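You operate a simulated robot arm through the tools that you are given. There is no shell and no other tool.

You run a simulated robot arm. Do the job below in one go: nothing can be reset, and whatever is moved stays where it is left.

## Task
Push strips on both long edges of the turntable's pane, then pad it.
Fine: the tan pad lies on the glass; leave the turntable at TWO and the purple slider back.

It is judged by the outcome, as a careful person would: the job done as asked, and still so three seconds after it is handed in. It fails if anything else is knocked over, pushed out of place, dropped, spilled or broken.

## Robot
A 6-joint arm with a two-finger gripper, fixed in place. Base frame: the origin is on the floor under the middle of its stand, x ahead of it, y to its left, z up. Lengths are in mm, angles in rad, forces in N, time in s.
It reaches about 1572 mm from its shoulder. Its first joint turns from -2.897 to 2.897 rad. Payload 2.45 kg.
Tool frame: the origin (TCP) lies between the finger pads and is the grasp point; the fingertips stand 20 mm ahead of it; z points along the fingers, y is the line along which they close. The gripper opens to 140 mm; its body begins 168 mm behind the TCP.
Orientation is that of the tool frame in the base frame, as a unit quaternion [x, y, z, w]. With the fingers straight down and closing along the base's y, the tool's x points along the base's -x, its y along +y and its z along -z.

## Interface
- The arm moves only by the tool step_arm. Its arguments are lists of equal length, an entry for each row: "delta_pos": the shift along the base's x, y, z in units of 400 mm (1.0 is 400 mm), a list of three; "angular": the turn, a rotation vector about the base's x, y, z in units of 60 degrees (1.0 is 60 degrees), a list of three; "hand": the opening in per cent of the stroke, from 0 (shut) to 100 (fully open). In form: {"delta_pos": [[tx, ty, tz], ...], "angular": [[wx, wy, wz], ...], "hand": [hand, ...]}. A call has 1 to 20 rows; each row is the pose to reach, as a shift and turn from the pose commanded when the call began. A call with a number of a shift or a turn outside -1 to 1 is refused whole. A row lasts 0.2 s, in which the tool goes at most 50 mm and 0.15 rad; a call with a longer step from one row to the next is refused whole, and so is a gripper value outside its range. A pose out of reach is approached as far as the arm can. The call stops where the force on the tool passes 70 N (or 10 N more than at its start, if that is more) or the arm is blocked; 0.2 s more then pass. The fingers move at their own pace (about 45 mm/s each) and stop on an object; they squeeze with about 43 N. The grip force told is the motor's: it shows also when the fingers shut on nothing. Time passes only in rows, and 0.2 s behind the last, so rows that repeat a pose let the fingers close. The reply holds the time, the measured pose of the TCP, the force on the tool along the base axes, the opening and the grip force, in the units named above and with some noise, with the torque about the TCP (base axes, N m) and any sound that the robot's microphone picked up, and new pictures: "views" is both (left out), scene, wrist or none.
- Cameras (640 x 400 px; columns grow to the right, rows downward): "scene" is fixed at [44.9, 523, 1409.4]; the picture's right is [-0.31, -0.95, 0.00], its down [-0.44, 0.14, -0.89] and it looks along [0.84, -0.27, -0.46] (base axes); focal length 360 px, centre (320, 200). "wrist" rides on the gripper at [78, 11, -209] in the tool frame; the picture's right is [-0.14, 0.99, 0.00], its down [-0.92, -0.13, -0.37] and it looks along [-0.37, -0.05, 0.93] (tool axes); focal length 280 px, centre (320, 200). There is no depth. A picture from a camera that has moved, and an enlarged one, comes with that camera's place and axes in the base frame and with its lens. The place of the scene camera against the robot may be out by one fixed shift of up to 25 mm in any direction.
- zoom(camera, box): a new picture of the part [left, top, right, bottom] of that camera's present view, enlarged. No time passes.
- sign_off(): hands the job in; it is judged then, once.

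Nothing tells you positions but the pictures and the camera data. Unless the task says otherwise, let go and move clear before handing in.

The tools are called after "Request:" as a command line: name --argument value ..., lists and objects as JSON in quotes. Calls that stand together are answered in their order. step_arm: Moves the arm, as the interface text tells. Its arguments: {"type":"object","properties":{"delta_pos":{"type":"array","items":{"type":"array","items":{"type":"number"}}},"angular":{"type":"array","items":{"type":"array","items":{"type":"number"}}},"hand":{"type":"array","items":{"type":"number"}},"views":{"type":"string","enum":["both","scene","wrist","none"]}},"required":["delta_pos","angular","hand"]} The other tools are called the same way: zoom (camera, box) takes an enlarged picture of a part of a camera's view; sign_off () hands the job in.

At the start:

```text
time: 0.0
ee_pos: [687.9, 373.4, 1128.0]
ee_rot: [0.0, 1.0, 0.0, 0.0]
wrist_force: [-0.6, 0.9, -0.7]
torque: [0.01, 0.0, 0.02]
opening: 140.0
finger_force: 0.1
```

scene: 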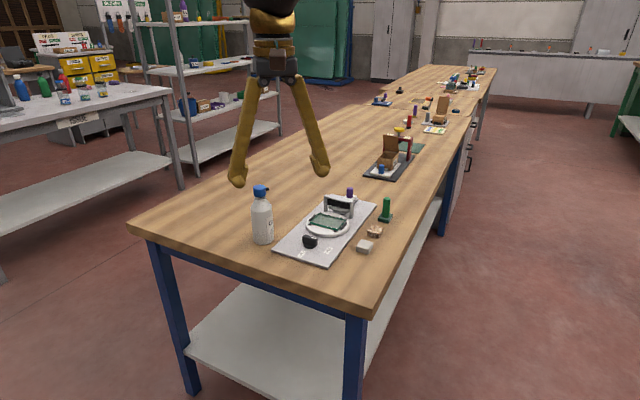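
wrist: 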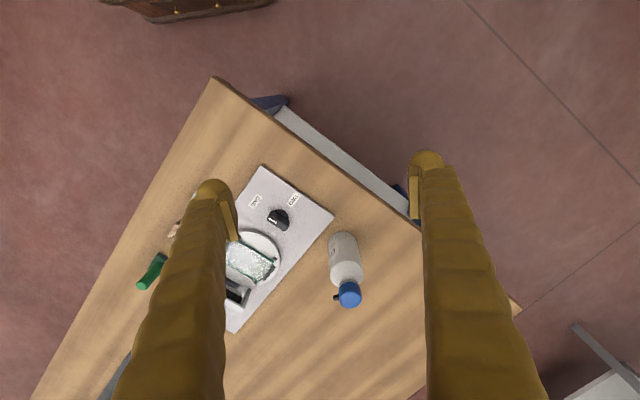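

The bench has a grey board with a turntable (white disc with glass pane), a black knob, a purple slider thing, a bottle, a green item and tan blocks. I'll zoom in on these to understand the layout first.

Request:
zoom --camera "scene" --box '[240, 170, 420, 280]'

Request:
zoom --camera "wrist" --box '[120, 150, 380, 340]'

Request:
zoom --camera "scene" --box '[350, 60, 510, 190]'

```text
3.56 times, centred on (330, 225) of scene
camera zoom: at [44.9, 523.0, 1409.4], right [-0.31, -0.95, 0.0], down [-0.44, 0.14, -0.89], along [0.84, -0.27, -0.46], focal length 1278 px, centre (284, 111)
```

zoom: 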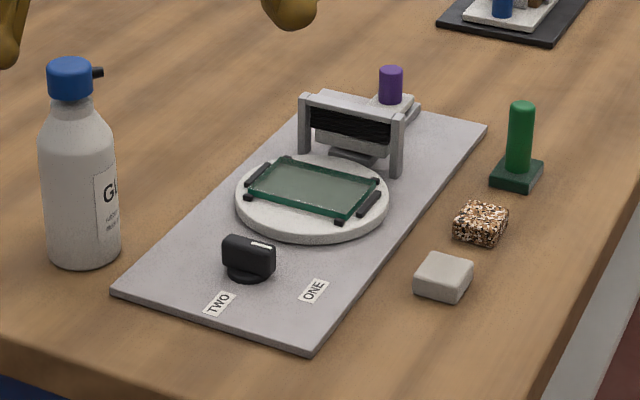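

```text
2.11 times, centred on (250, 245) of wrist
camera zoom: at [610.8, 385.2, 1336.2], right [0.14, 0.99, 0.0], down [0.92, -0.13, 0.37], along [0.37, -0.05, -0.93], focal length 590 px, centre (467, 105)
```

zoom: 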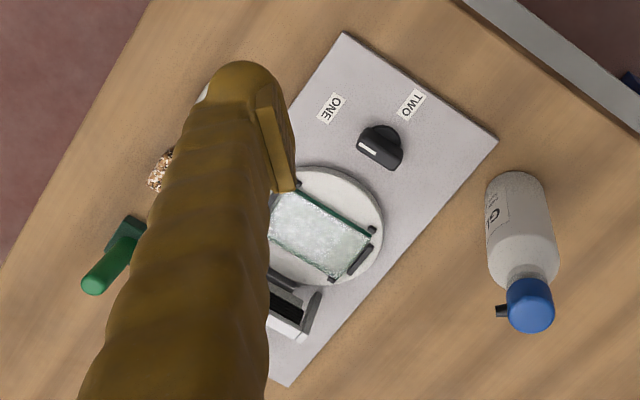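

```text
3.08 times, centred on (430, 125) of scene
camera zoom: at [44.9, 523.0, 1409.4], right [-0.31, -0.95, 0.0], down [-0.44, 0.14, -0.89], along [0.84, -0.27, -0.46], focal length 1106 px, centre (-18, 431)
```

zoom: 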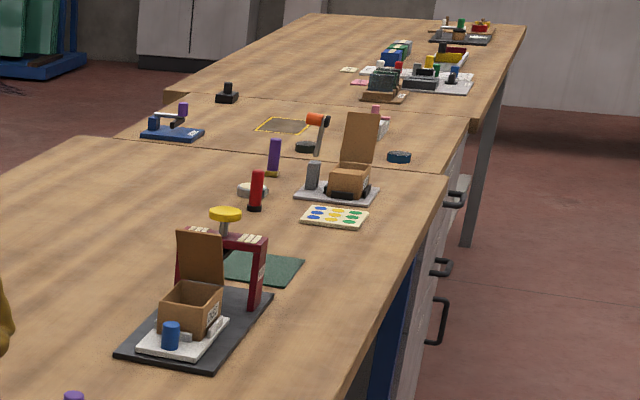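

The board is at roughly 45° in the base frame, with the knob end nearest the robot and the purple slider and strip magazine at the far end. I'll move above it and turn the wrist to line up for a better look.

Request:
step_arm --delta_pos '[[0.065, -0.046, -0.012], [0.13, -0.092, -0.024], [0.195, -0.138, -0.035], [0.26, -0.184, -0.047], [0.325, -0.23, -0.058], [0.39, -0.276, -0.07], [0.39, -0.276, -0.07]]' --angular '[[0, 0, -0.125], [0, 0, -0.25], [0, 0, -0.375], [0, 0, -0.5], [0, 0, -0.625], [0, 0, -0.75], [0, 0, -0.75]]' --hand '[100, 100, 100, 100, 100, 100, 100]'

```text
time: 1.6
ee_pos: [844.6, 262.1, 1098.9]
ee_rot: [0.384, 0.923, 0.0, 0.0]
wrist_force: [0.4, -0.1, 0.7]
torque: [0.0, -0.01, 0.0]
opening: 140.0
finger_force: 0.1
camera wrist: at [797.2, 326.9, 1308.0], right [0.8, 0.6, 0.0], down [0.56, -0.74, 0.37], along [0.22, -0.29, -0.93], focal length 280 px, centre (320, 200)
```

scene: 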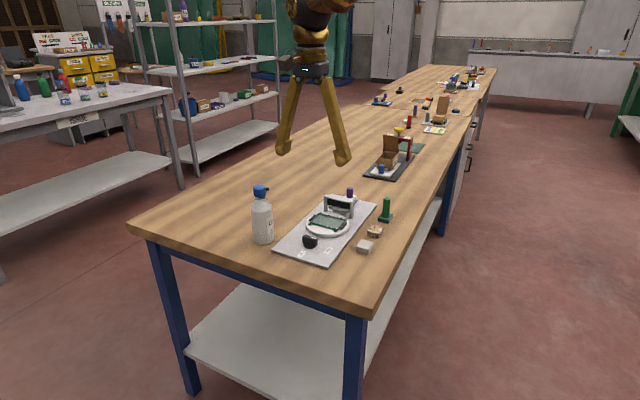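
wrist: 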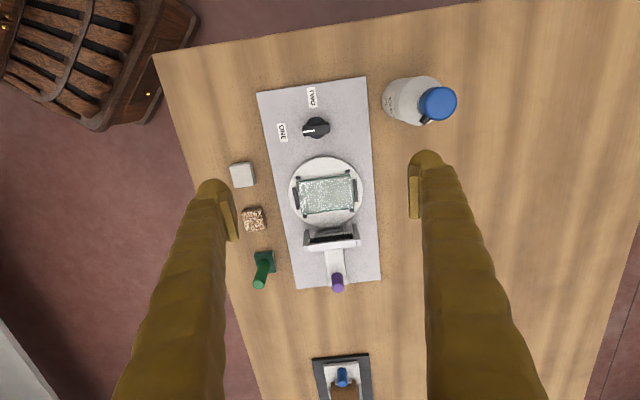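

The board is now fully visible between the fingers. I'll zoom in on its details.

Request:
zoom --camera "wrist" --box '[220, 70, 400, 182]'

Request:
zoom --camera "wrist" --box '[220, 150, 400, 300]'

Request:
zoom --camera "scene" --box '[295, 180, 375, 260]'

Request:
zoom --camera "scene" --box '[350, 190, 410, 260]'

```text
3.56 times, centred on (310, 126) of wrist
camera zoom: at [797.2, 326.9, 1308.0], right [0.8, 0.6, 0.0], down [0.56, -0.74, 0.37], along [0.22, -0.29, -0.93], focal length 997 px, centre (356, 463)
```

zoom: 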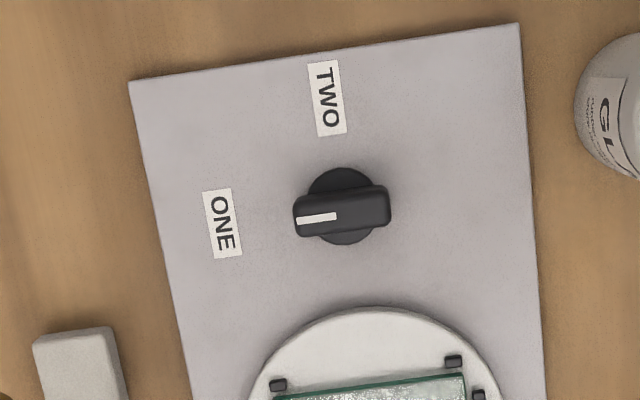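

```text
2.67 times, centred on (310, 225) of wrist
camera zoom: at [797.2, 326.9, 1308.0], right [0.8, 0.6, 0.0], down [0.56, -0.74, 0.37], along [0.22, -0.29, -0.93], focal length 748 px, centre (347, 133)
```

zoom: 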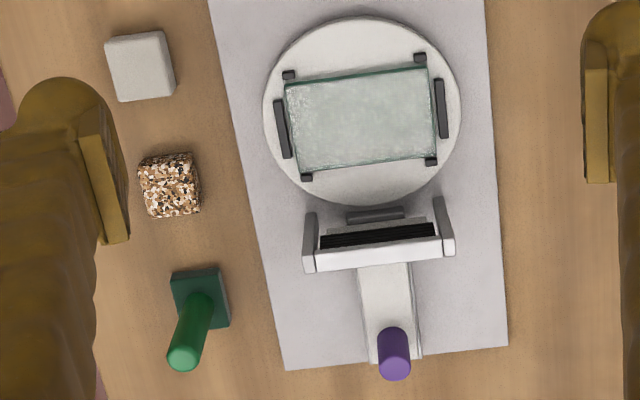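

```text
5.00 times, centred on (335, 220) of scene
camera zoom: at [44.9, 523.0, 1409.4], right [-0.31, -0.95, 0.0], down [-0.44, 0.14, -0.89], along [0.84, -0.27, -0.46], focal length 1798 px, centre (245, 100)
```

zoom: 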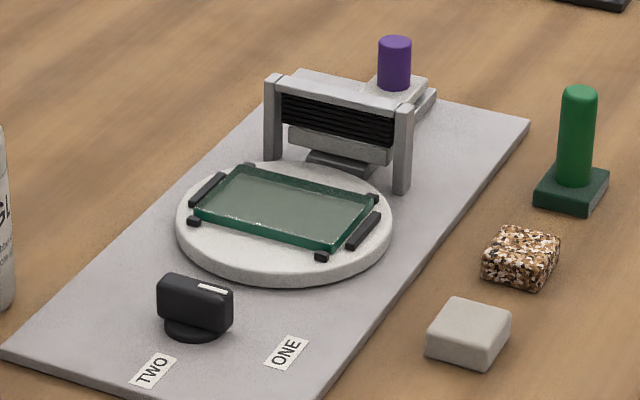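

```text
5.71 times, centred on (380, 225) of scene
camera zoom: at [44.9, 523.0, 1409.4], right [-0.31, -0.95, 0.0], down [-0.44, 0.14, -0.89], along [0.84, -0.27, -0.46], focal length 2054 px, centre (-23, 57)
```

zoom: 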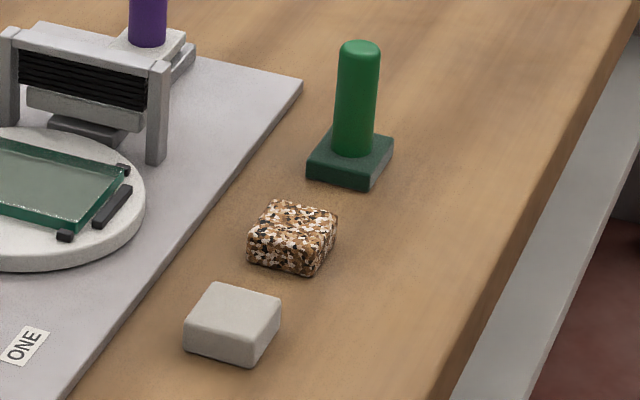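

The knob's mark points at ONE, the strip magazine faces one long edge of the pane, and the speckled brown block looks like the tan pad next to a plain grey decoy. I'll take a lower view to get the heights right.

Request:
step_arm --delta_pos '[[0.025, -0.027, -0.087], [0.05, -0.053, -0.174], [0.075, -0.08, -0.261], [0.099, -0.106, -0.3475], [0.099, -0.106, -0.3475]]' --angular '[[0, 0, 0], [0, 0, 0], [0, 0, 0], [0, 0, 0], [0, 0, 0]]' --hand '[100, 100, 100, 100, 100]'

```text
time: 2.8
ee_pos: [886.8, 219.1, 960.8]
ee_rot: [0.382, 0.924, 0.0, 0.0]
wrist_force: [-0.1, -0.2, -0.7]
torque: [-0.02, 0.03, -0.01]
opening: 140.0
finger_force: 0.0
camera wrist: at [839.1, 283.7, 1169.1], right [0.8, 0.6, 0.0], down [0.56, -0.74, 0.37], along [0.22, -0.29, -0.93], focal length 280 px, centre (320, 200)
```

scene: 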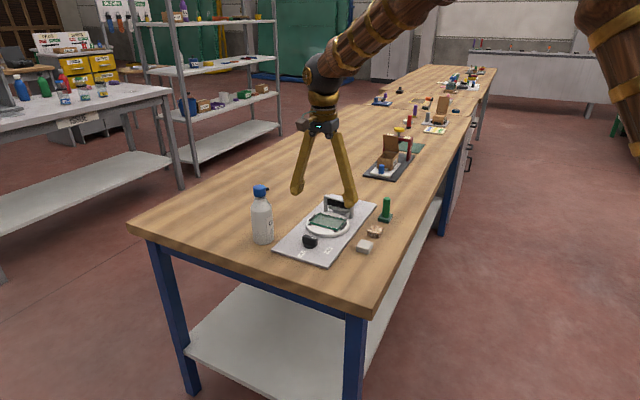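
wrist: 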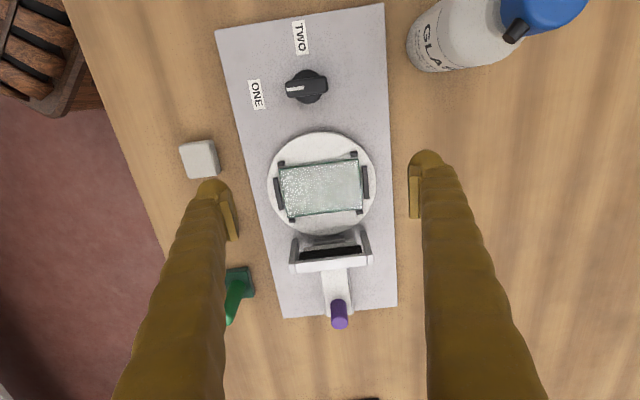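

Request:
zoom --camera "wrist" --box '[240, 200, 400, 340]'

Request:
zoom --camera "wrist" --box '[240, 60, 400, 200]'

Request:
zoom --camera "wrist" --box '[250, 120, 400, 240]'

```text
2.86 times, centred on (320, 270) of wrist
camera zoom: at [839.1, 283.7, 1169.1], right [0.8, 0.6, 0.0], down [0.56, -0.74, 0.37], along [0.22, -0.29, -0.93], focal length 801 px, centre (320, 0)
```

zoom: 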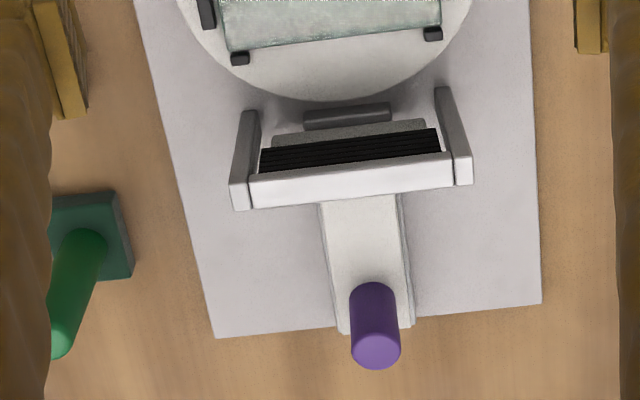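

```text
2.86 times, centred on (320, 130) of wrist
camera zoom: at [839.1, 283.7, 1169.1], right [0.8, 0.6, 0.0], down [0.56, -0.74, 0.37], along [0.22, -0.29, -0.93], focal length 801 px, centre (320, 400)
```

zoom: 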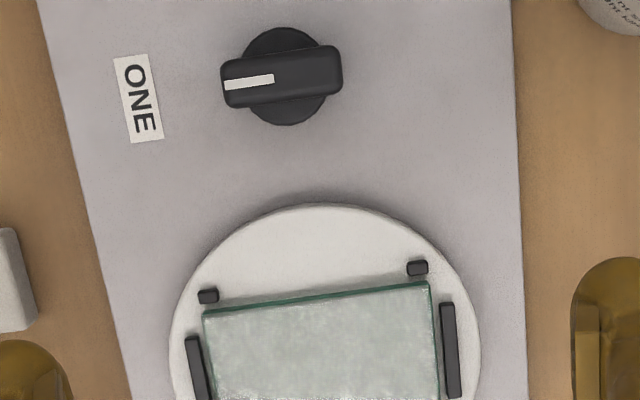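

```text
3.33 times, centred on (325, 180) of wrist
camera zoom: at [839.1, 283.7, 1169.1], right [0.8, 0.6, 0.0], down [0.56, -0.74, 0.37], along [0.22, -0.29, -0.93], focal length 935 px, centre (303, 267)
```

zoom: 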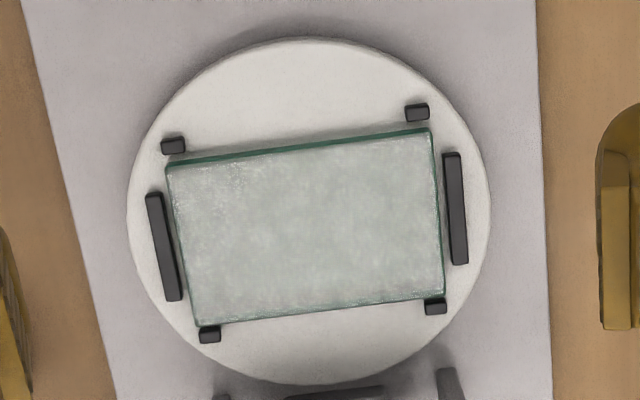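

Request:
zoom --camera "wrist" --box '[400, 0, 600, 90]'

Request:
zoom --camera "scene" --box '[240, 180, 300, 250]'

Request:
zoom --camera "scene" --box '[310, 180, 370, 240]'

```text
3.20 times, centred on (500, 45) of wrist
camera zoom: at [839.1, 283.7, 1169.1], right [0.8, 0.6, 0.0], down [0.56, -0.74, 0.37], along [0.22, -0.29, -0.93], focal length 897 px, centre (-256, 696)
```

zoom: 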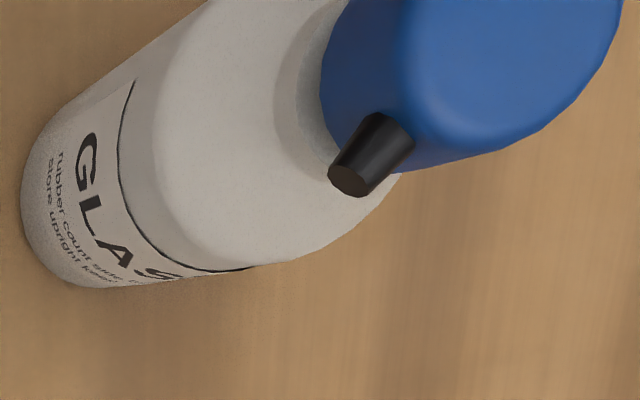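

```text
5.71 times, centred on (270, 215) of scene
camera zoom: at [44.9, 523.0, 1409.4], right [-0.31, -0.95, 0.0], down [-0.44, 0.14, -0.89], along [0.84, -0.27, -0.46], focal length 2054 px, centre (606, 114)
```

zoom: 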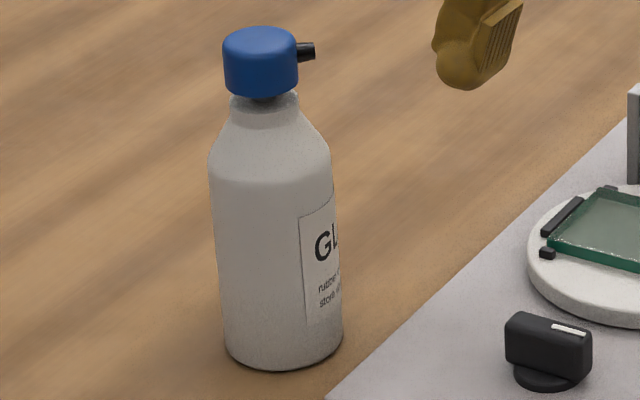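

```text
6.67 times, centred on (340, 210) of scene
camera zoom: at [44.9, 523.0, 1409.4], right [-0.31, -0.95, 0.0], down [-0.44, 0.14, -0.89], along [0.84, -0.27, -0.46], focal length 2397 px, centre (187, 133)
```

zoom: 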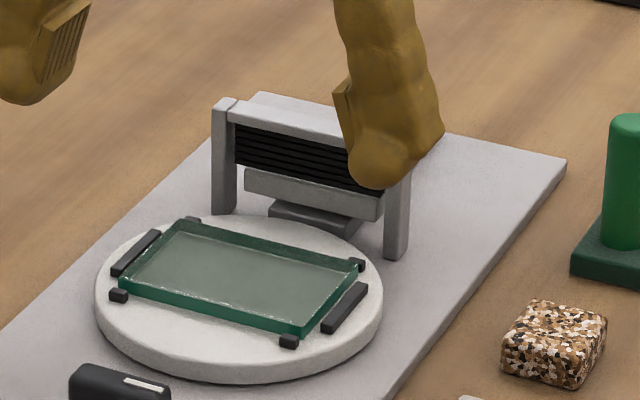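

The handle top is about (1025, 80, 897) and the arch back is about 80 mm in front of it, so I'll move above the purple handle with a narrower opening and check alignment before descending.

Request:
step_arm --delta_pos '[[0.07, -0.07, 0], [0.14, -0.14, 0], [0.21, -0.21, 0], [0.28, -0.28, 0], [0.349, -0.351, 0], [0.349, -0.351, 0], [0.349, -0.351, 0]]' --angular '[[0, 0, 0], [0, 0, 0], [0, 0, 0], [0, 0, 0], [0, 0, 0], [0, 0, 0], [0, 0, 0]]' --hand '[60, 60, 60, 60, 60, 60, 60]'

```text
time: 4.4
ee_pos: [1024.4, 79.5, 960.7]
ee_rot: [0.383, 0.924, 0.0, -0.001]
wrist_force: [0.0, 0.2, -0.2]
torque: [0.0, 0.03, 0.01]
opening: 84.0
finger_force: 0.0
camera wrist: at [977.3, 143.3, 1170.3], right [0.8, 0.6, 0.0], down [0.56, -0.74, 0.37], along [0.22, -0.29, -0.93], focal length 280 px, centre (320, 200)
```

scene: 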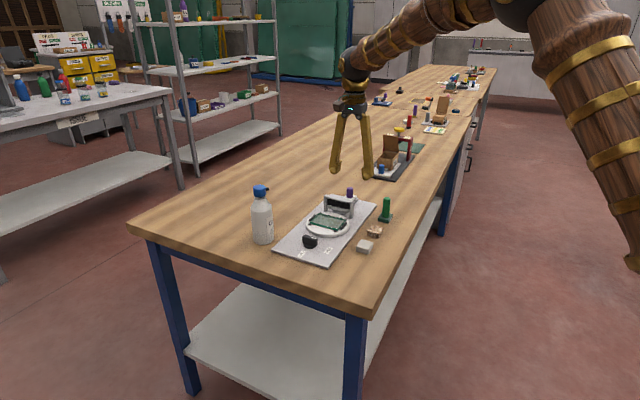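
wrist: 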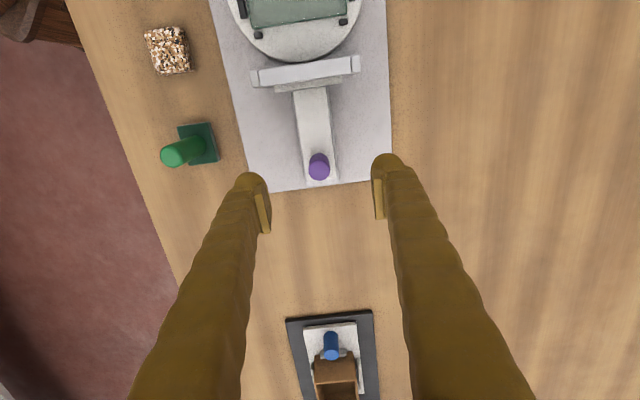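

Request:
zoom --camera "wrist" --box '[230, 40, 390, 200]'

Request:
zoom --camera "scene" --box '[310, 150, 390, 240]'

```text
2.50 times, centred on (310, 120) of wrist
camera zoom: at [977.3, 143.3, 1170.3], right [0.8, 0.6, 0.0], down [0.56, -0.74, 0.37], along [0.22, -0.29, -0.93], focal length 701 px, centre (345, 400)
```

zoom: 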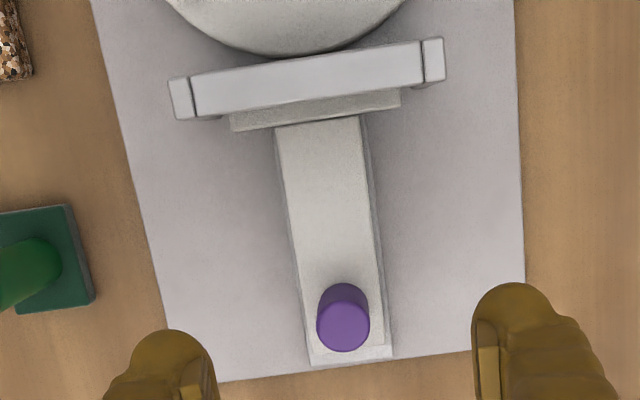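

```text
4.44 times, centred on (350, 195) of scene
camera zoom: at [44.9, 523.0, 1409.4], right [-0.31, -0.95, 0.0], down [-0.44, 0.14, -0.89], along [0.84, -0.27, -0.46], focal length 1598 px, centre (187, 222)
```

zoom: 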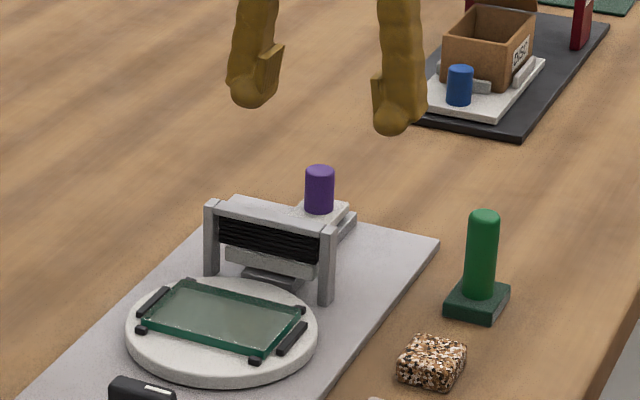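

The purple handle sits centred under the gripper (about 20 mm in diameter, top at z≈897). I'll descend and grip it.

Request:
step_arm --delta_pos '[[0.0018, 0.0018, -0.09], [0.0018, 0.0018, -0.16], [0.0018, 0.0018, -0.182], [0.0018, 0.0018, -0.182], [0.0018, 0.0018, -0.182], [0.0018, 0.0018, -0.182], [0.0018, 0.0018, -0.182], [0.0018, 0.0018, -0.182], [0.0018, 0.0018, -0.182], [0.0018, 0.0018, -0.182]]' --angular '[[0, 0, 0], [0, 0, 0], [0, 0, 0], [0, 0, 0], [0, 0, 0], [0, 0, 0], [0, 0, 0], [0, 0, 0], [0, 0, 0], [0, 0, 0]]' --hand '[60, 60, 60, 60, 0, 0, 0, 0, 0, 0]'

```text
time: 6.6
ee_pos: [1025.1, 78.3, 889.4]
ee_rot: [0.383, 0.924, -0.001, 0.001]
wrist_force: [-28.5, -26.5, 42.1]
torque: [-0.36, 0.51, 0.13]
opening: 20.7
finger_force: 44.7
camera wrist: at [977.2, 143.0, 1098.4], right [0.8, 0.6, 0.0], down [0.56, -0.74, 0.37], along [0.22, -0.29, -0.93], focal length 280 px, centre (320, 200)
```

scene: 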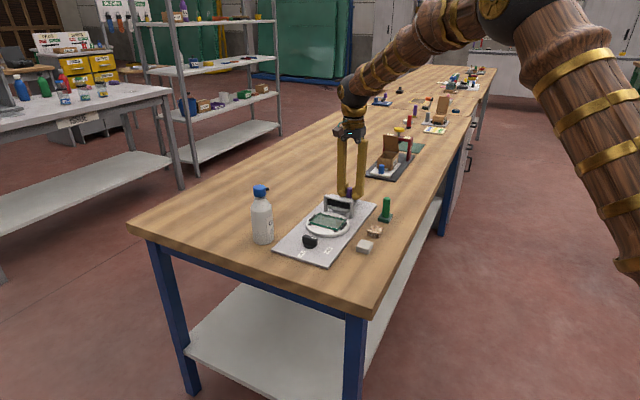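
wrist: 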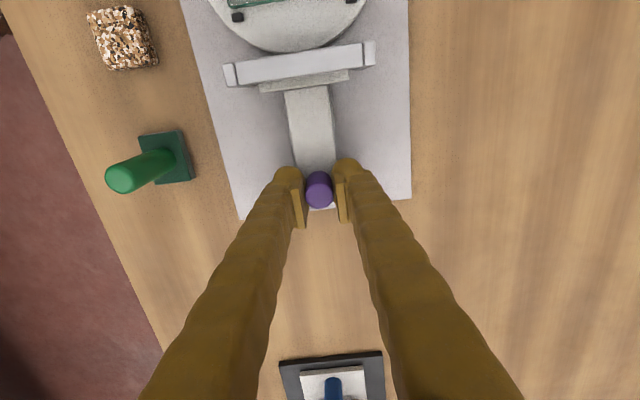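

The handle is gripped, with slight side and down preload. I'll ease the commanded pose to relax that before pushing.

Request:
step_arm --delta_pos '[[-0.0027, -0.0027, 0.004], [-0.0027, -0.0027, 0.004]]' --angular '[[0, 0, 0], [0, 0, 0]]' --hand '[0, 0]' --views "none"

```text
time: 7.2
ee_pos: [1023.9, 78.6, 889.5]
ee_rot: [0.382, 0.924, 0.001, 0.0]
wrist_force: [-11.1, -13.5, 30.1]
torque: [-0.29, 0.07, 0.03]
opening: 20.6
finger_force: 44.8
```

Request:
step_arm --delta_pos '[[-0.002, -0.002, 0.006], [-0.002, -0.002, 0.006]]' --angular '[[0, 0, 0], [0, 0, 0]]' --hand '[0, 0]' --views "none"

```text
time: 7.8
ee_pos: [1023.7, 79.2, 890.4]
ee_rot: [0.383, 0.924, 0.0, 0.0]
wrist_force: [10.4, 12.2, -9.5]
torque: [-0.01, -0.27, 0.03]
opening: 20.3
finger_force: 45.0
```

The preload is small now. I'll push the slider forward toward the pane, in small steps at first.

Request:
step_arm --delta_pos '[[-0.0063, 0.0097, -0.002], [-0.0152, 0.0184, -0.002], [-0.0243, 0.0272, -0.002], [-0.0333, 0.0362, -0.002]]' --angular '[[0, 0, 0], [0, 0, 0], [0, 0, 0], [0, 0, 0]]' --hand '[0, 0, 0, 0]'

```text
time: 8.8
ee_pos: [1010.6, 93.3, 889.5]
ee_rot: [0.383, 0.924, -0.001, 0.0]
wrist_force: [6.7, 6.3, -32.6]
torque: [-0.05, -0.25, -0.04]
opening: 20.5
finger_force: 45.1
camera wrist: at [962.7, 157.9, 1098.8], right [0.8, 0.6, 0.0], down [0.56, -0.74, 0.37], along [0.22, -0.29, -0.93], focal length 280 px, centre (320, 200)
```

scene: 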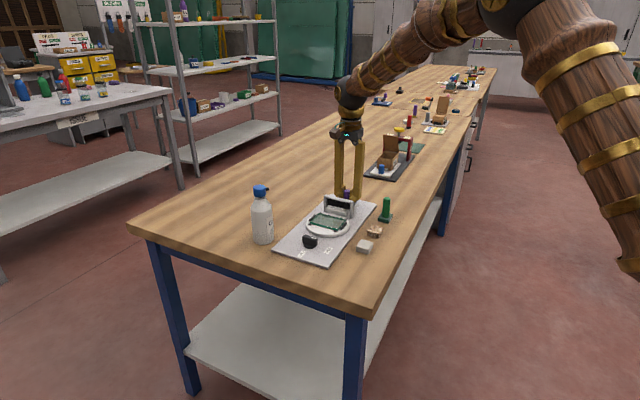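
wrist: 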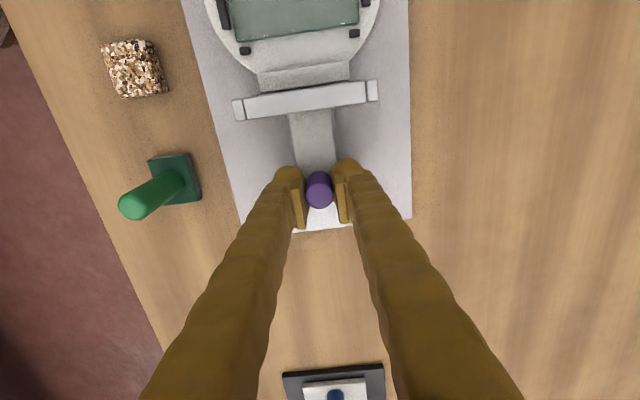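

The slider is moving and its blade is emerging in front of the arch. I'll keep pushing until it reaches its stop.

Request:
step_arm --delta_pos '[[-0.0088, 0.0088, -0.0025], [-0.0177, 0.0177, -0.0025], [-0.0265, 0.0265, -0.0025], [-0.0354, 0.0354, -0.0025]]' --angular '[[0, 0, 0], [0, 0, 0], [0, 0, 0], [0, 0, 0]]' --hand '[0, 0, 0, 0]'

```text
time: 9.8
ee_pos: [995.1, 107.9, 889.7]
ee_rot: [0.382, 0.924, 0.0, 0.001]
wrist_force: [5.0, 3.9, -14.7]
torque: [-0.03, -0.1, -0.02]
opening: 20.5
finger_force: 44.8
camera wrist: at [948.2, 171.8, 1098.9], right [0.8, 0.6, 0.0], down [0.56, -0.74, 0.37], along [0.22, -0.29, -0.93], focal length 280 px, centre (320, 200)
```

scene: 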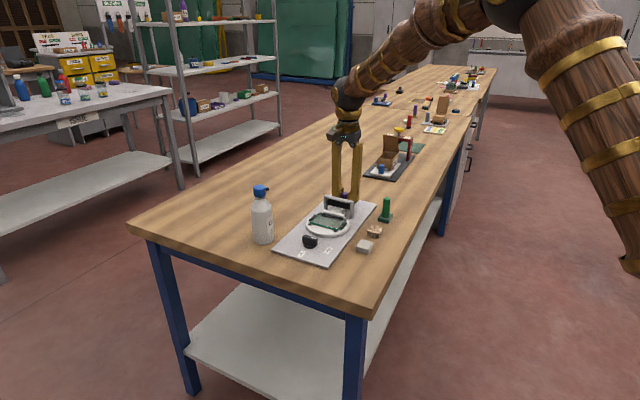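
wrist: 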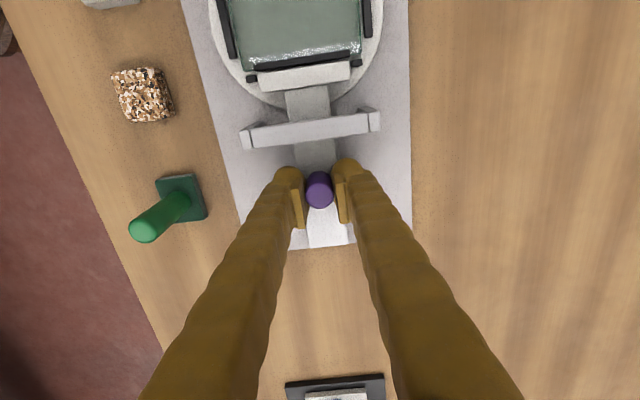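

Request:
zoom --camera "wrist" --box '[210, 0, 400, 160]'

Request:
zoom --camera "scene" --box '[300, 190, 370, 250]'

```text
2.50 times, centred on (305, 80) of wrist
camera zoom: at [948.2, 171.8, 1098.9], right [0.8, 0.6, 0.0], down [0.56, -0.74, 0.37], along [0.22, -0.29, -0.93], focal length 701 px, centre (358, 500)
```

zoom: 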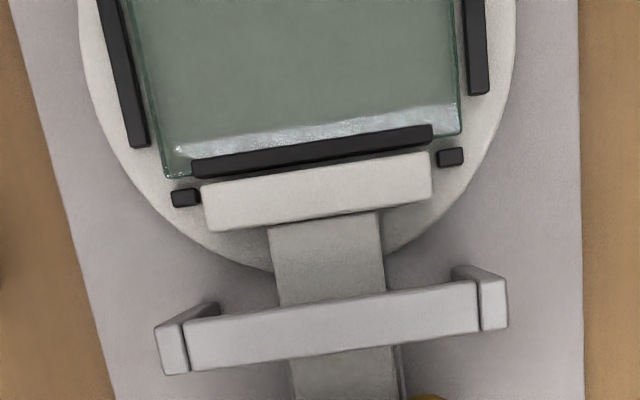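

```text
6.67 times, centred on (335, 220) of scene
camera zoom: at [44.9, 523.0, 1409.4], right [-0.31, -0.95, 0.0], down [-0.44, 0.14, -0.89], along [0.84, -0.27, -0.46], focal length 2397 px, centre (220, 67)
```

zoom: 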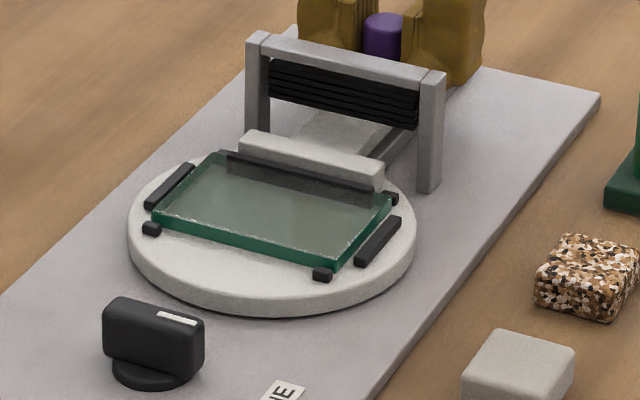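

The strip is carried ahead of the pusher and nearly at the pane edge. I'll continue slowly until the force shows it's seated.

Request:
step_arm --delta_pos '[[-0.0035, 0.0035, -0.001], [-0.007, 0.007, -0.001], [-0.0106, 0.0106, -0.001], [-0.0141, 0.0141, -0.001]]' --angular '[[0, 0, 0], [0, 0, 0], [0, 0, 0], [0, 0, 0]]' --hand '[0, 0, 0, 0]'

```text
time: 10.8
ee_pos: [989.4, 112.0, 891.5]
ee_rot: [0.382, 0.924, 0.001, 0.001]
wrist_force: [30.0, -20.9, 2.5]
torque: [-0.23, -0.39, -0.02]
opening: 20.5
finger_force: 45.0
camera wrist: at [942.7, 176.9, 1099.5], right [0.8, 0.6, 0.0], down [0.56, -0.74, 0.37], along [0.23, -0.29, -0.93], focal length 280 px, centre (320, 200)
```

scene: 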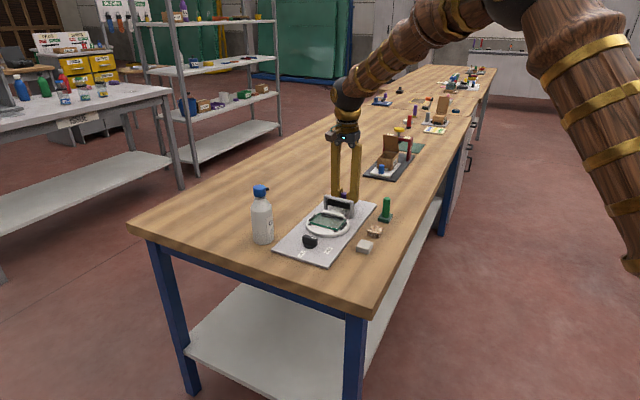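
wrist: 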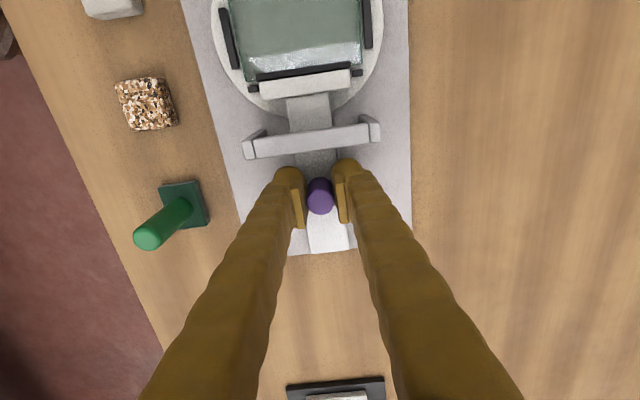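

Request:
zoom --camera "wrist" --box '[210, 0, 400, 130]'

Request:
zoom --camera "scene" --box '[305, 195, 365, 240]'

Request:
zoom --camera "wrist" --box '[270, 150, 370, 250]'

```text
3.08 times, centred on (305, 65) of wrist
camera zoom: at [942.7, 176.9, 1099.5], right [0.8, 0.6, 0.0], down [0.56, -0.74, 0.37], along [0.23, -0.29, -0.93], focal length 863 px, centre (366, 615)
```

zoom: 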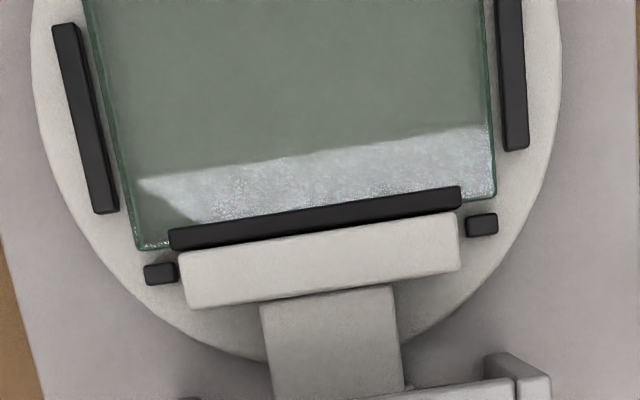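

```text
8.89 times, centred on (335, 218) of scene
camera zoom: at [44.9, 523.0, 1409.4], right [-0.31, -0.95, 0.0], down [-0.44, 0.14, -0.89], along [0.84, -0.27, -0.46], focal length 3196 px, centre (187, 44)
```

zoom: 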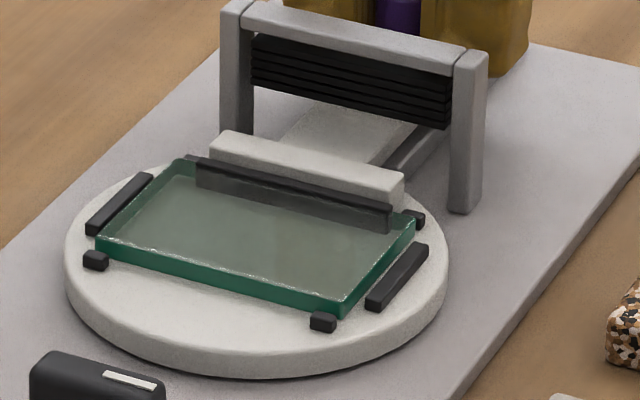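

```text
4.00 times, centred on (320, 200) of wrist
camera zoom: at [942.7, 176.9, 1099.5], right [0.8, 0.6, 0.0], down [0.56, -0.74, 0.37], along [0.23, -0.29, -0.93], focal length 1122 px, centre (320, 200)
```

zoom: 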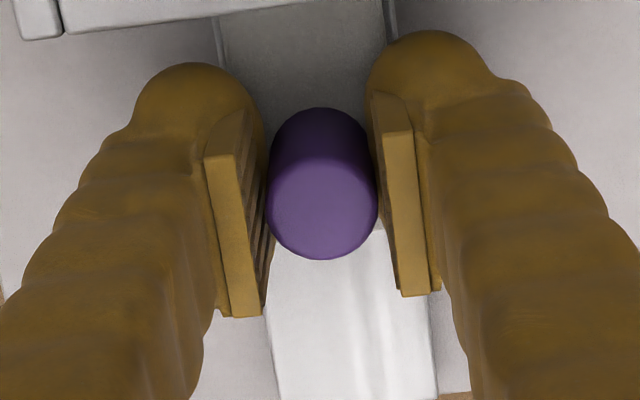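

The strip is touching the glass edge, but the handle is slipping in my grip, and there was no click. I'll release, slide back behind the handle, close the fingers and push it positively from behind.

Request:
step_arm --delta_pos '[[0, 0, 0], [0, 0, 0], [0, 0, 0.01], [0, 0, 0.01], [0.035, -0.035, 0.01], [0.0707, -0.0707, 0.01], [0.0707, -0.0707, 0.01], [0.0707, -0.0707, 0.01], [0.0707, -0.0707, 0.01], [0.0707, -0.0707, 0.01], [0.0707, -0.0707, 0.01]]' --angular '[[0, 0, 0], [0, 0, 0], [0, 0, 0], [0, 0, 0], [0, 0, 0], [0, 0, 0], [0, 0, 0], [0, 0, 0], [0, 0, 0], [0, 0, 0], [0, 0, 0]]' --hand '[40, 40, 40, 40, 40, 40, 0, 0, 0, 0, 0]'

```text
time: 13.2
ee_pos: [1018.0, 84.5, 893.5]
ee_rot: [0.382, 0.924, 0.0, 0.0]
wrist_force: [-0.1, 0.6, 0.0]
torque: [0.01, -0.04, 0.0]
opening: 0.0
finger_force: 29.3
camera wrist: at [970.5, 149.1, 1102.6], right [0.8, 0.6, 0.0], down [0.56, -0.74, 0.37], along [0.22, -0.29, -0.93], focal length 280 px, centre (320, 200)
```

scene: 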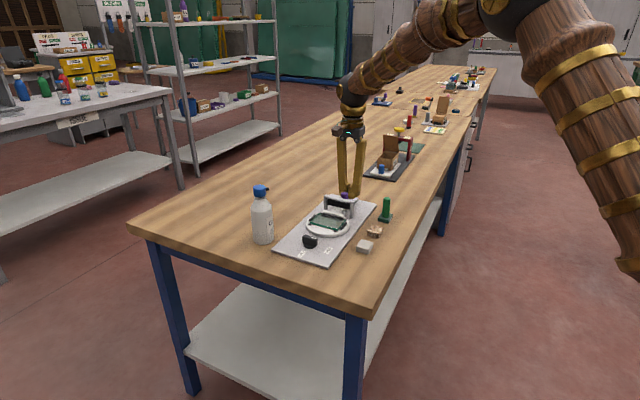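
wrist: 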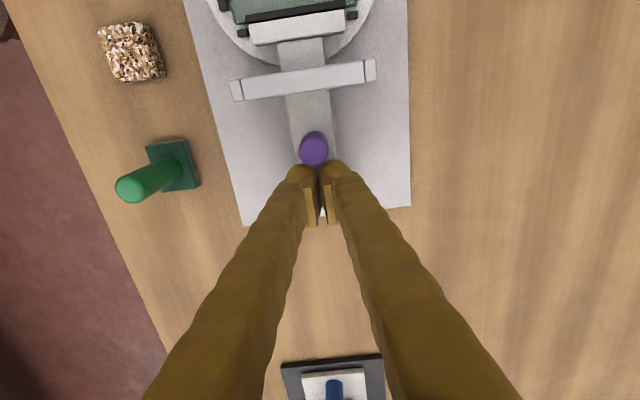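

The fingers are closed behind the handle. I'll push forward along the slider's axis in small steps.

Request:
step_arm --delta_pos '[[-0.007, 0.011, 0], [-0.0157, 0.0197, 0], [-0.0211, 0.0251, 0], [-0.0247, 0.0287, 0], [-0.0282, 0.0322, 0]]' --angular '[[0, 0, 0], [0, 0, 0], [0, 0, 0], [0, 0, 0], [0, 0, 0]]' --hand '[0, 0, 0, 0, 0]' --views "wrist"

```text
time: 14.2
ee_pos: [1012.3, 91.9, 894.2]
ee_rot: [0.384, 0.923, 0.0, 0.004]
wrist_force: [12.9, -7.8, -3.1]
torque: [-0.11, -0.21, -0.03]
opening: 6.1
finger_force: 28.6
stopped in row 5: the force on the tool passed its limit at 76 N (the readings are from after the stop); the commanded pose is now the measured one
camera wrist: at [963.3, 156.2, 1102.4], right [0.8, 0.6, 0.0], down [0.56, -0.74, 0.38], along [0.23, -0.3, -0.93], focal length 280 px, centre (320, 200)
```

wrist: 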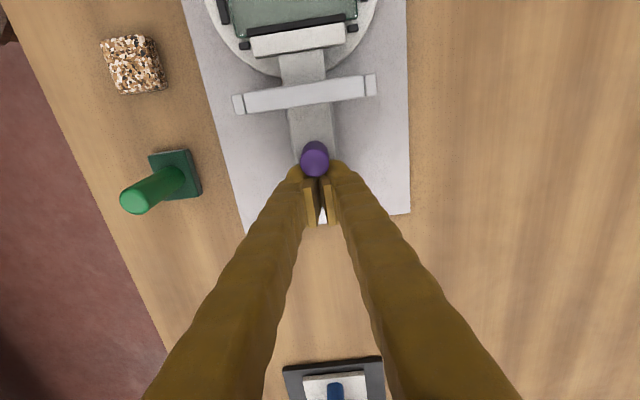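

Request:
zoom --camera "wrist" --box '[210, 0, 400, 130]'

Request:
zoom --camera "scene" --box '[305, 195, 365, 240]'

```text
3.08 times, centred on (305, 65) of wrist
camera zoom: at [963.3, 156.2, 1102.4], right [0.8, 0.6, 0.0], down [0.56, -0.74, 0.38], along [0.23, -0.3, -0.93], focal length 863 px, centre (366, 615)
```

zoom: 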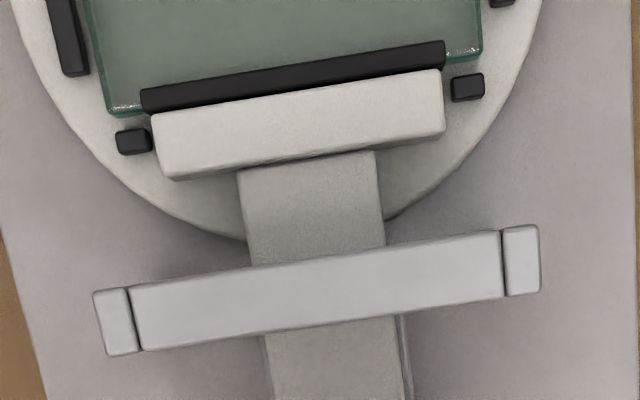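

```text
8.89 times, centred on (335, 218) of scene
camera zoom: at [44.9, 523.0, 1409.4], right [-0.31, -0.95, 0.0], down [-0.44, 0.14, -0.89], along [0.84, -0.27, -0.46], focal length 3196 px, centre (187, 44)
```

zoom: 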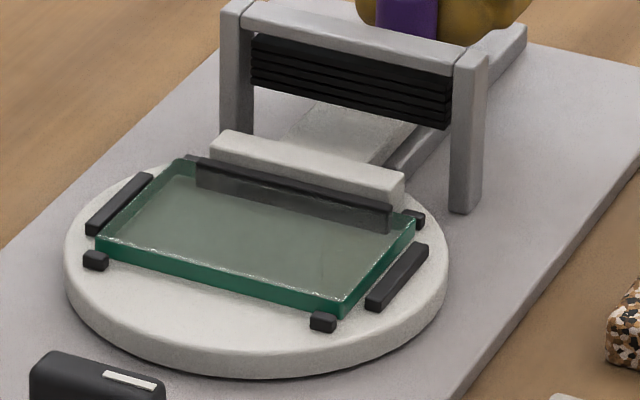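

The pusher is at its stop, with the strip pressed on the glass edge and the pane undisturbed. Next I'll back off, re-grip the handle and pull the slider back to see whether the strip stays.

Request:
step_arm --delta_pos '[[0.0106, -0.0106, 0], [0.0106, -0.0106, 0], [0.0106, -0.0106, 0], [0.0106, -0.0106, 0], [-0.016, 0.019, -0.004], [-0.042, 0.0456, -0.007], [-0.042, 0.0456, -0.007], [-0.042, 0.0456, -0.007], [-0.042, 0.0456, -0.007], [-0.042, 0.0456, -0.007], [-0.042, 0.0456, -0.007], [-0.042, 0.0456, -0.007]]' --angular '[[0, 0, 0], [0, 0, 0], [0, 0, 0], [0, 0, 0], [0, 0, 0], [0, 0, 0], [0, 0, 0], [0, 0, 0], [0, 0, 0], [0, 0, 0], [0, 0, 0], [0, 0, 0]]' --hand '[0, 40, 40, 40, 40, 40, 40, 0, 0, 0, 0, 0]' --views "wrist"

```text
time: 16.8
ee_pos: [993.3, 109.4, 890.6]
ee_rot: [0.384, 0.923, 0.0, 0.002]
wrist_force: [-36.1, -36.3, 3.9]
torque: [-0.38, 0.35, 0.14]
opening: 20.8
finger_force: 44.9
camera wrist: at [946.2, 174.4, 1098.7], right [0.8, 0.6, 0.0], down [0.56, -0.74, 0.37], along [0.23, -0.3, -0.93], focal length 280 px, centre (320, 200)
```

wrist: 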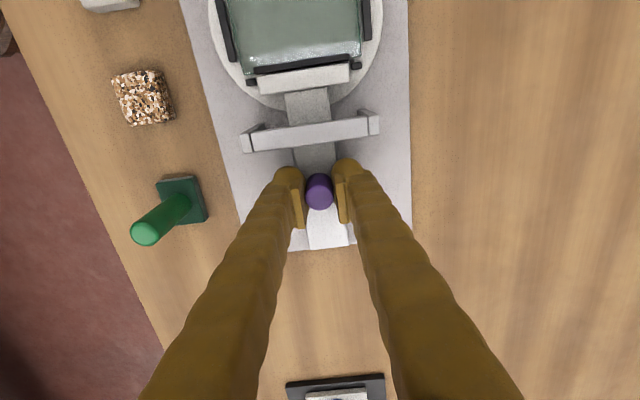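

Gripped again. I'll relieve the side load and pull the slider back.

Request:
step_arm --delta_pos '[[-0.004, -0.004, 0], [0.0085, -0.0165, 0], [0.021, -0.029, 0], [0.0335, -0.0415, 0], [0.046, -0.054, 0], [0.0585, -0.0665, 0]]' --angular '[[0, 0, 0], [0, 0, 0], [0, 0, 0], [0, 0, 0], [0, 0, 0], [0, 0, 0]]' --hand '[0, 0, 0, 0, 0, 0]' --views "both"

```text
time: 18.2
ee_pos: [1018.3, 84.1, 890.1]
ee_rot: [0.384, 0.923, 0.001, 0.004]
wrist_force: [-2.4, -2.0, -10.2]
torque: [-0.01, 0.05, 0.0]
opening: 20.5
finger_force: 45.4
camera wrist: at [970.1, 149.1, 1098.7], right [0.8, 0.6, 0.0], down [0.56, -0.74, 0.37], along [0.23, -0.3, -0.93], focal length 280 px, centre (320, 200)
```

scene: 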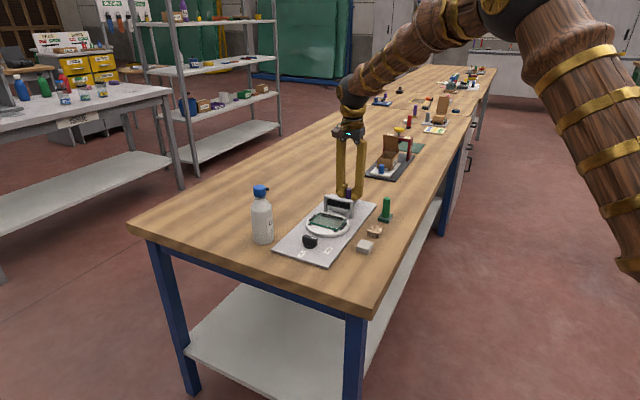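
wrist: 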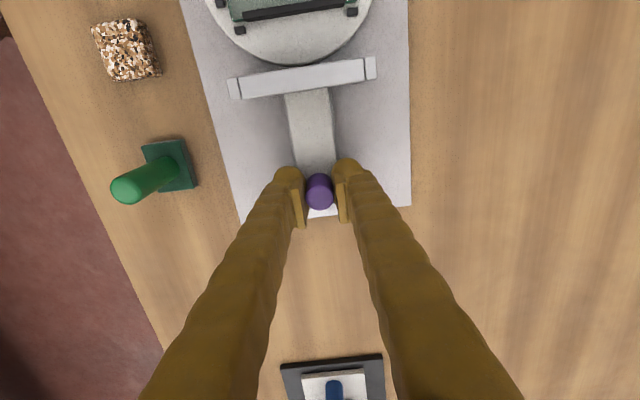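

The strip stayed on the pane edge. I'll finish the pull-back in small steps to the rear stop.

Request:
step_arm --delta_pos '[[0.0044, -0.0044, 0], [0.0088, -0.0088, 0], [0.0124, -0.0124, 0], [0.0159, -0.0159, 0]]' --angular '[[0, 0, 0], [0, 0, 0], [0, 0, 0], [0, 0, 0]]' --hand '[0, 0, 0, 0]' --views "wrist"

```text
time: 19.2
ee_pos: [1022.8, 79.6, 889.8]
ee_rot: [0.383, 0.924, -0.001, 0.003]
wrist_force: [2.5, 26.7, -16.7]
torque: [0.21, -0.03, 0.01]
opening: 20.0
finger_force: 44.5
camera wrist: at [975.5, 144.0, 1099.0], right [0.8, 0.6, 0.0], down [0.56, -0.74, 0.37], along [0.23, -0.3, -0.93], focal length 280 px, centre (320, 200)
```

wrist: 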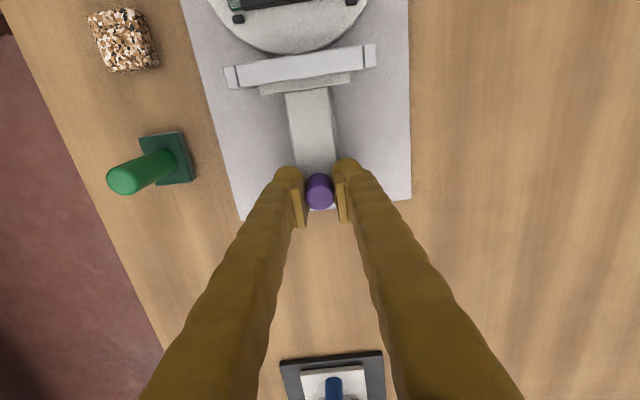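

The slider is at its rear stop and the first strip is on. Next I'll release, rise clear, and travel to above the knob while turning the wrist so the fingers can close across the knob's bar.

Request:
step_arm --delta_pos '[[0, 0, 0], [0, 0, 0], [0, 0, 0], [0, 0, 0.1], [0, 0, 0.2], [0, 0, 0.3], [-0.061, 0.0615, 0.3], [-0.122, 0.123, 0.3], [-0.183, 0.1845, 0.3], [-0.244, 0.246, 0.3], [-0.305, 0.3075, 0.3], [-0.366, 0.369, 0.3], [-0.427, 0.4305, 0.3], [-0.4875, 0.4925, 0.3], [-0.4875, 0.4925, 0.3]]' --angular '[[0, 0, 0], [0, 0, 0], [0, 0, 0], [0, 0, 0], [0, 0, 0], [0, 0, 0], [0, 0, 0.125], [0, 0, 0.25], [0, 0, 0.375], [0, 0, 0.5], [0, 0, 0.625], [0, 0, 0.75], [0, 0, 0.875], [0, 0, 1.0], [0, 0, 1.0]]' --hand '[60, 60, 60, 60, 60, 60, 60, 60, 60, 60, 60, 60, 60, 60, 60]'

```text
time: 22.4
ee_pos: [829.5, 276.1, 1011.9]
ee_rot: [-0.131, 0.991, 0.003, 0.003]
wrist_force: [-0.4, -0.3, -0.1]
torque: [-0.01, -0.01, 0.0]
opening: 84.2
finger_force: 0.1
camera wrist: at [750.6, 266.4, 1220.2], right [-0.12, 0.99, 0.0], down [0.92, 0.11, 0.37], along [0.37, 0.05, -0.93], focal length 280 px, centre (320, 200)
```

scene: 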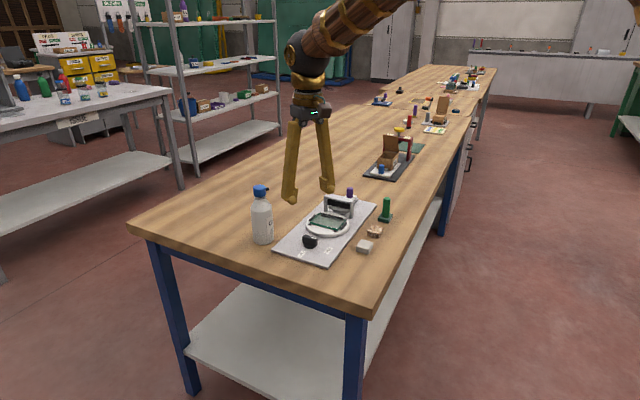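
wrist: 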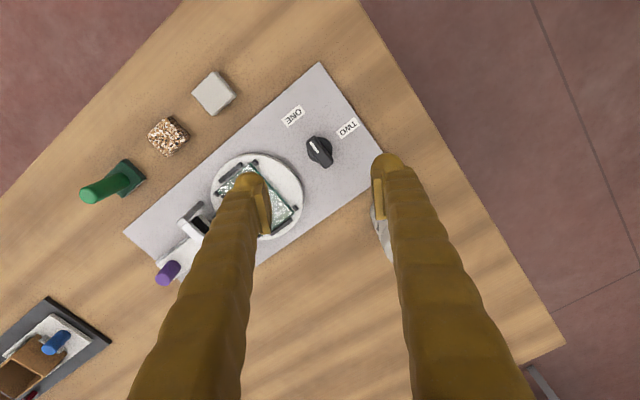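

Request:
zoom --camera "scene" --box '[290, 180, 370, 260]'

Request:
step_arm --delta_pos '[[0, 0, 0], [0, 0, 0], [0, 0, 0], [0, 0, 0], [0, 0, 0]]' --angular '[[0, 0, 0.125], [0, 0, 0.25], [0, 0, 0.375], [0, 0, 0.5], [0, 0, 0.5]]' --hand '[60, 60, 60, 60, 60]' --views "wrist"

```text
5.00 times, centred on (330, 220) of scene
camera zoom: at [44.9, 523.0, 1409.4], right [-0.31, -0.95, 0.0], down [-0.44, 0.14, -0.89], along [0.84, -0.27, -0.46], focal length 1798 px, centre (270, 100)
```

zoom: 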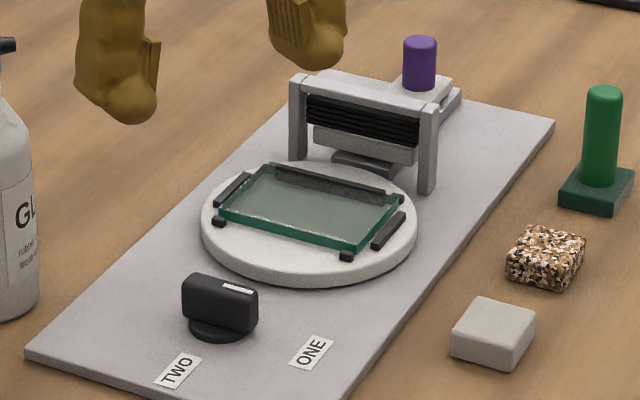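

```text
time: 23.6
ee_pos: [828.4, 273.7, 1011.3]
ee_rot: [-0.383, 0.924, 0.003, 0.003]
wrist_force: [1.0, -0.4, -0.5]
torque: [-0.02, -0.03, -0.02]
opening: 83.8
finger_force: 0.0
camera wrist: at [765.9, 227.2, 1219.7], right [-0.6, 0.8, 0.0], down [0.74, 0.56, 0.37], along [0.3, 0.23, -0.93], focal length 280 px, centre (320, 200)
```

wrist: 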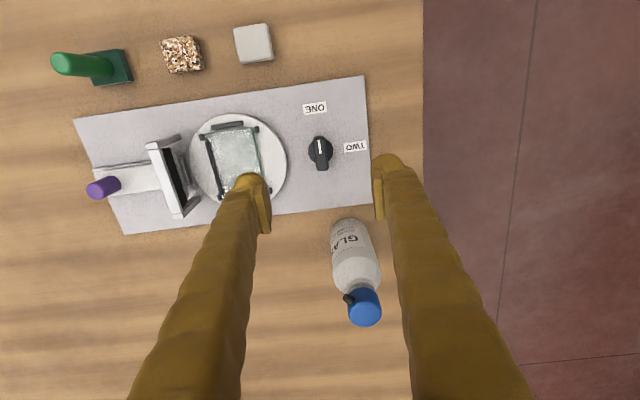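

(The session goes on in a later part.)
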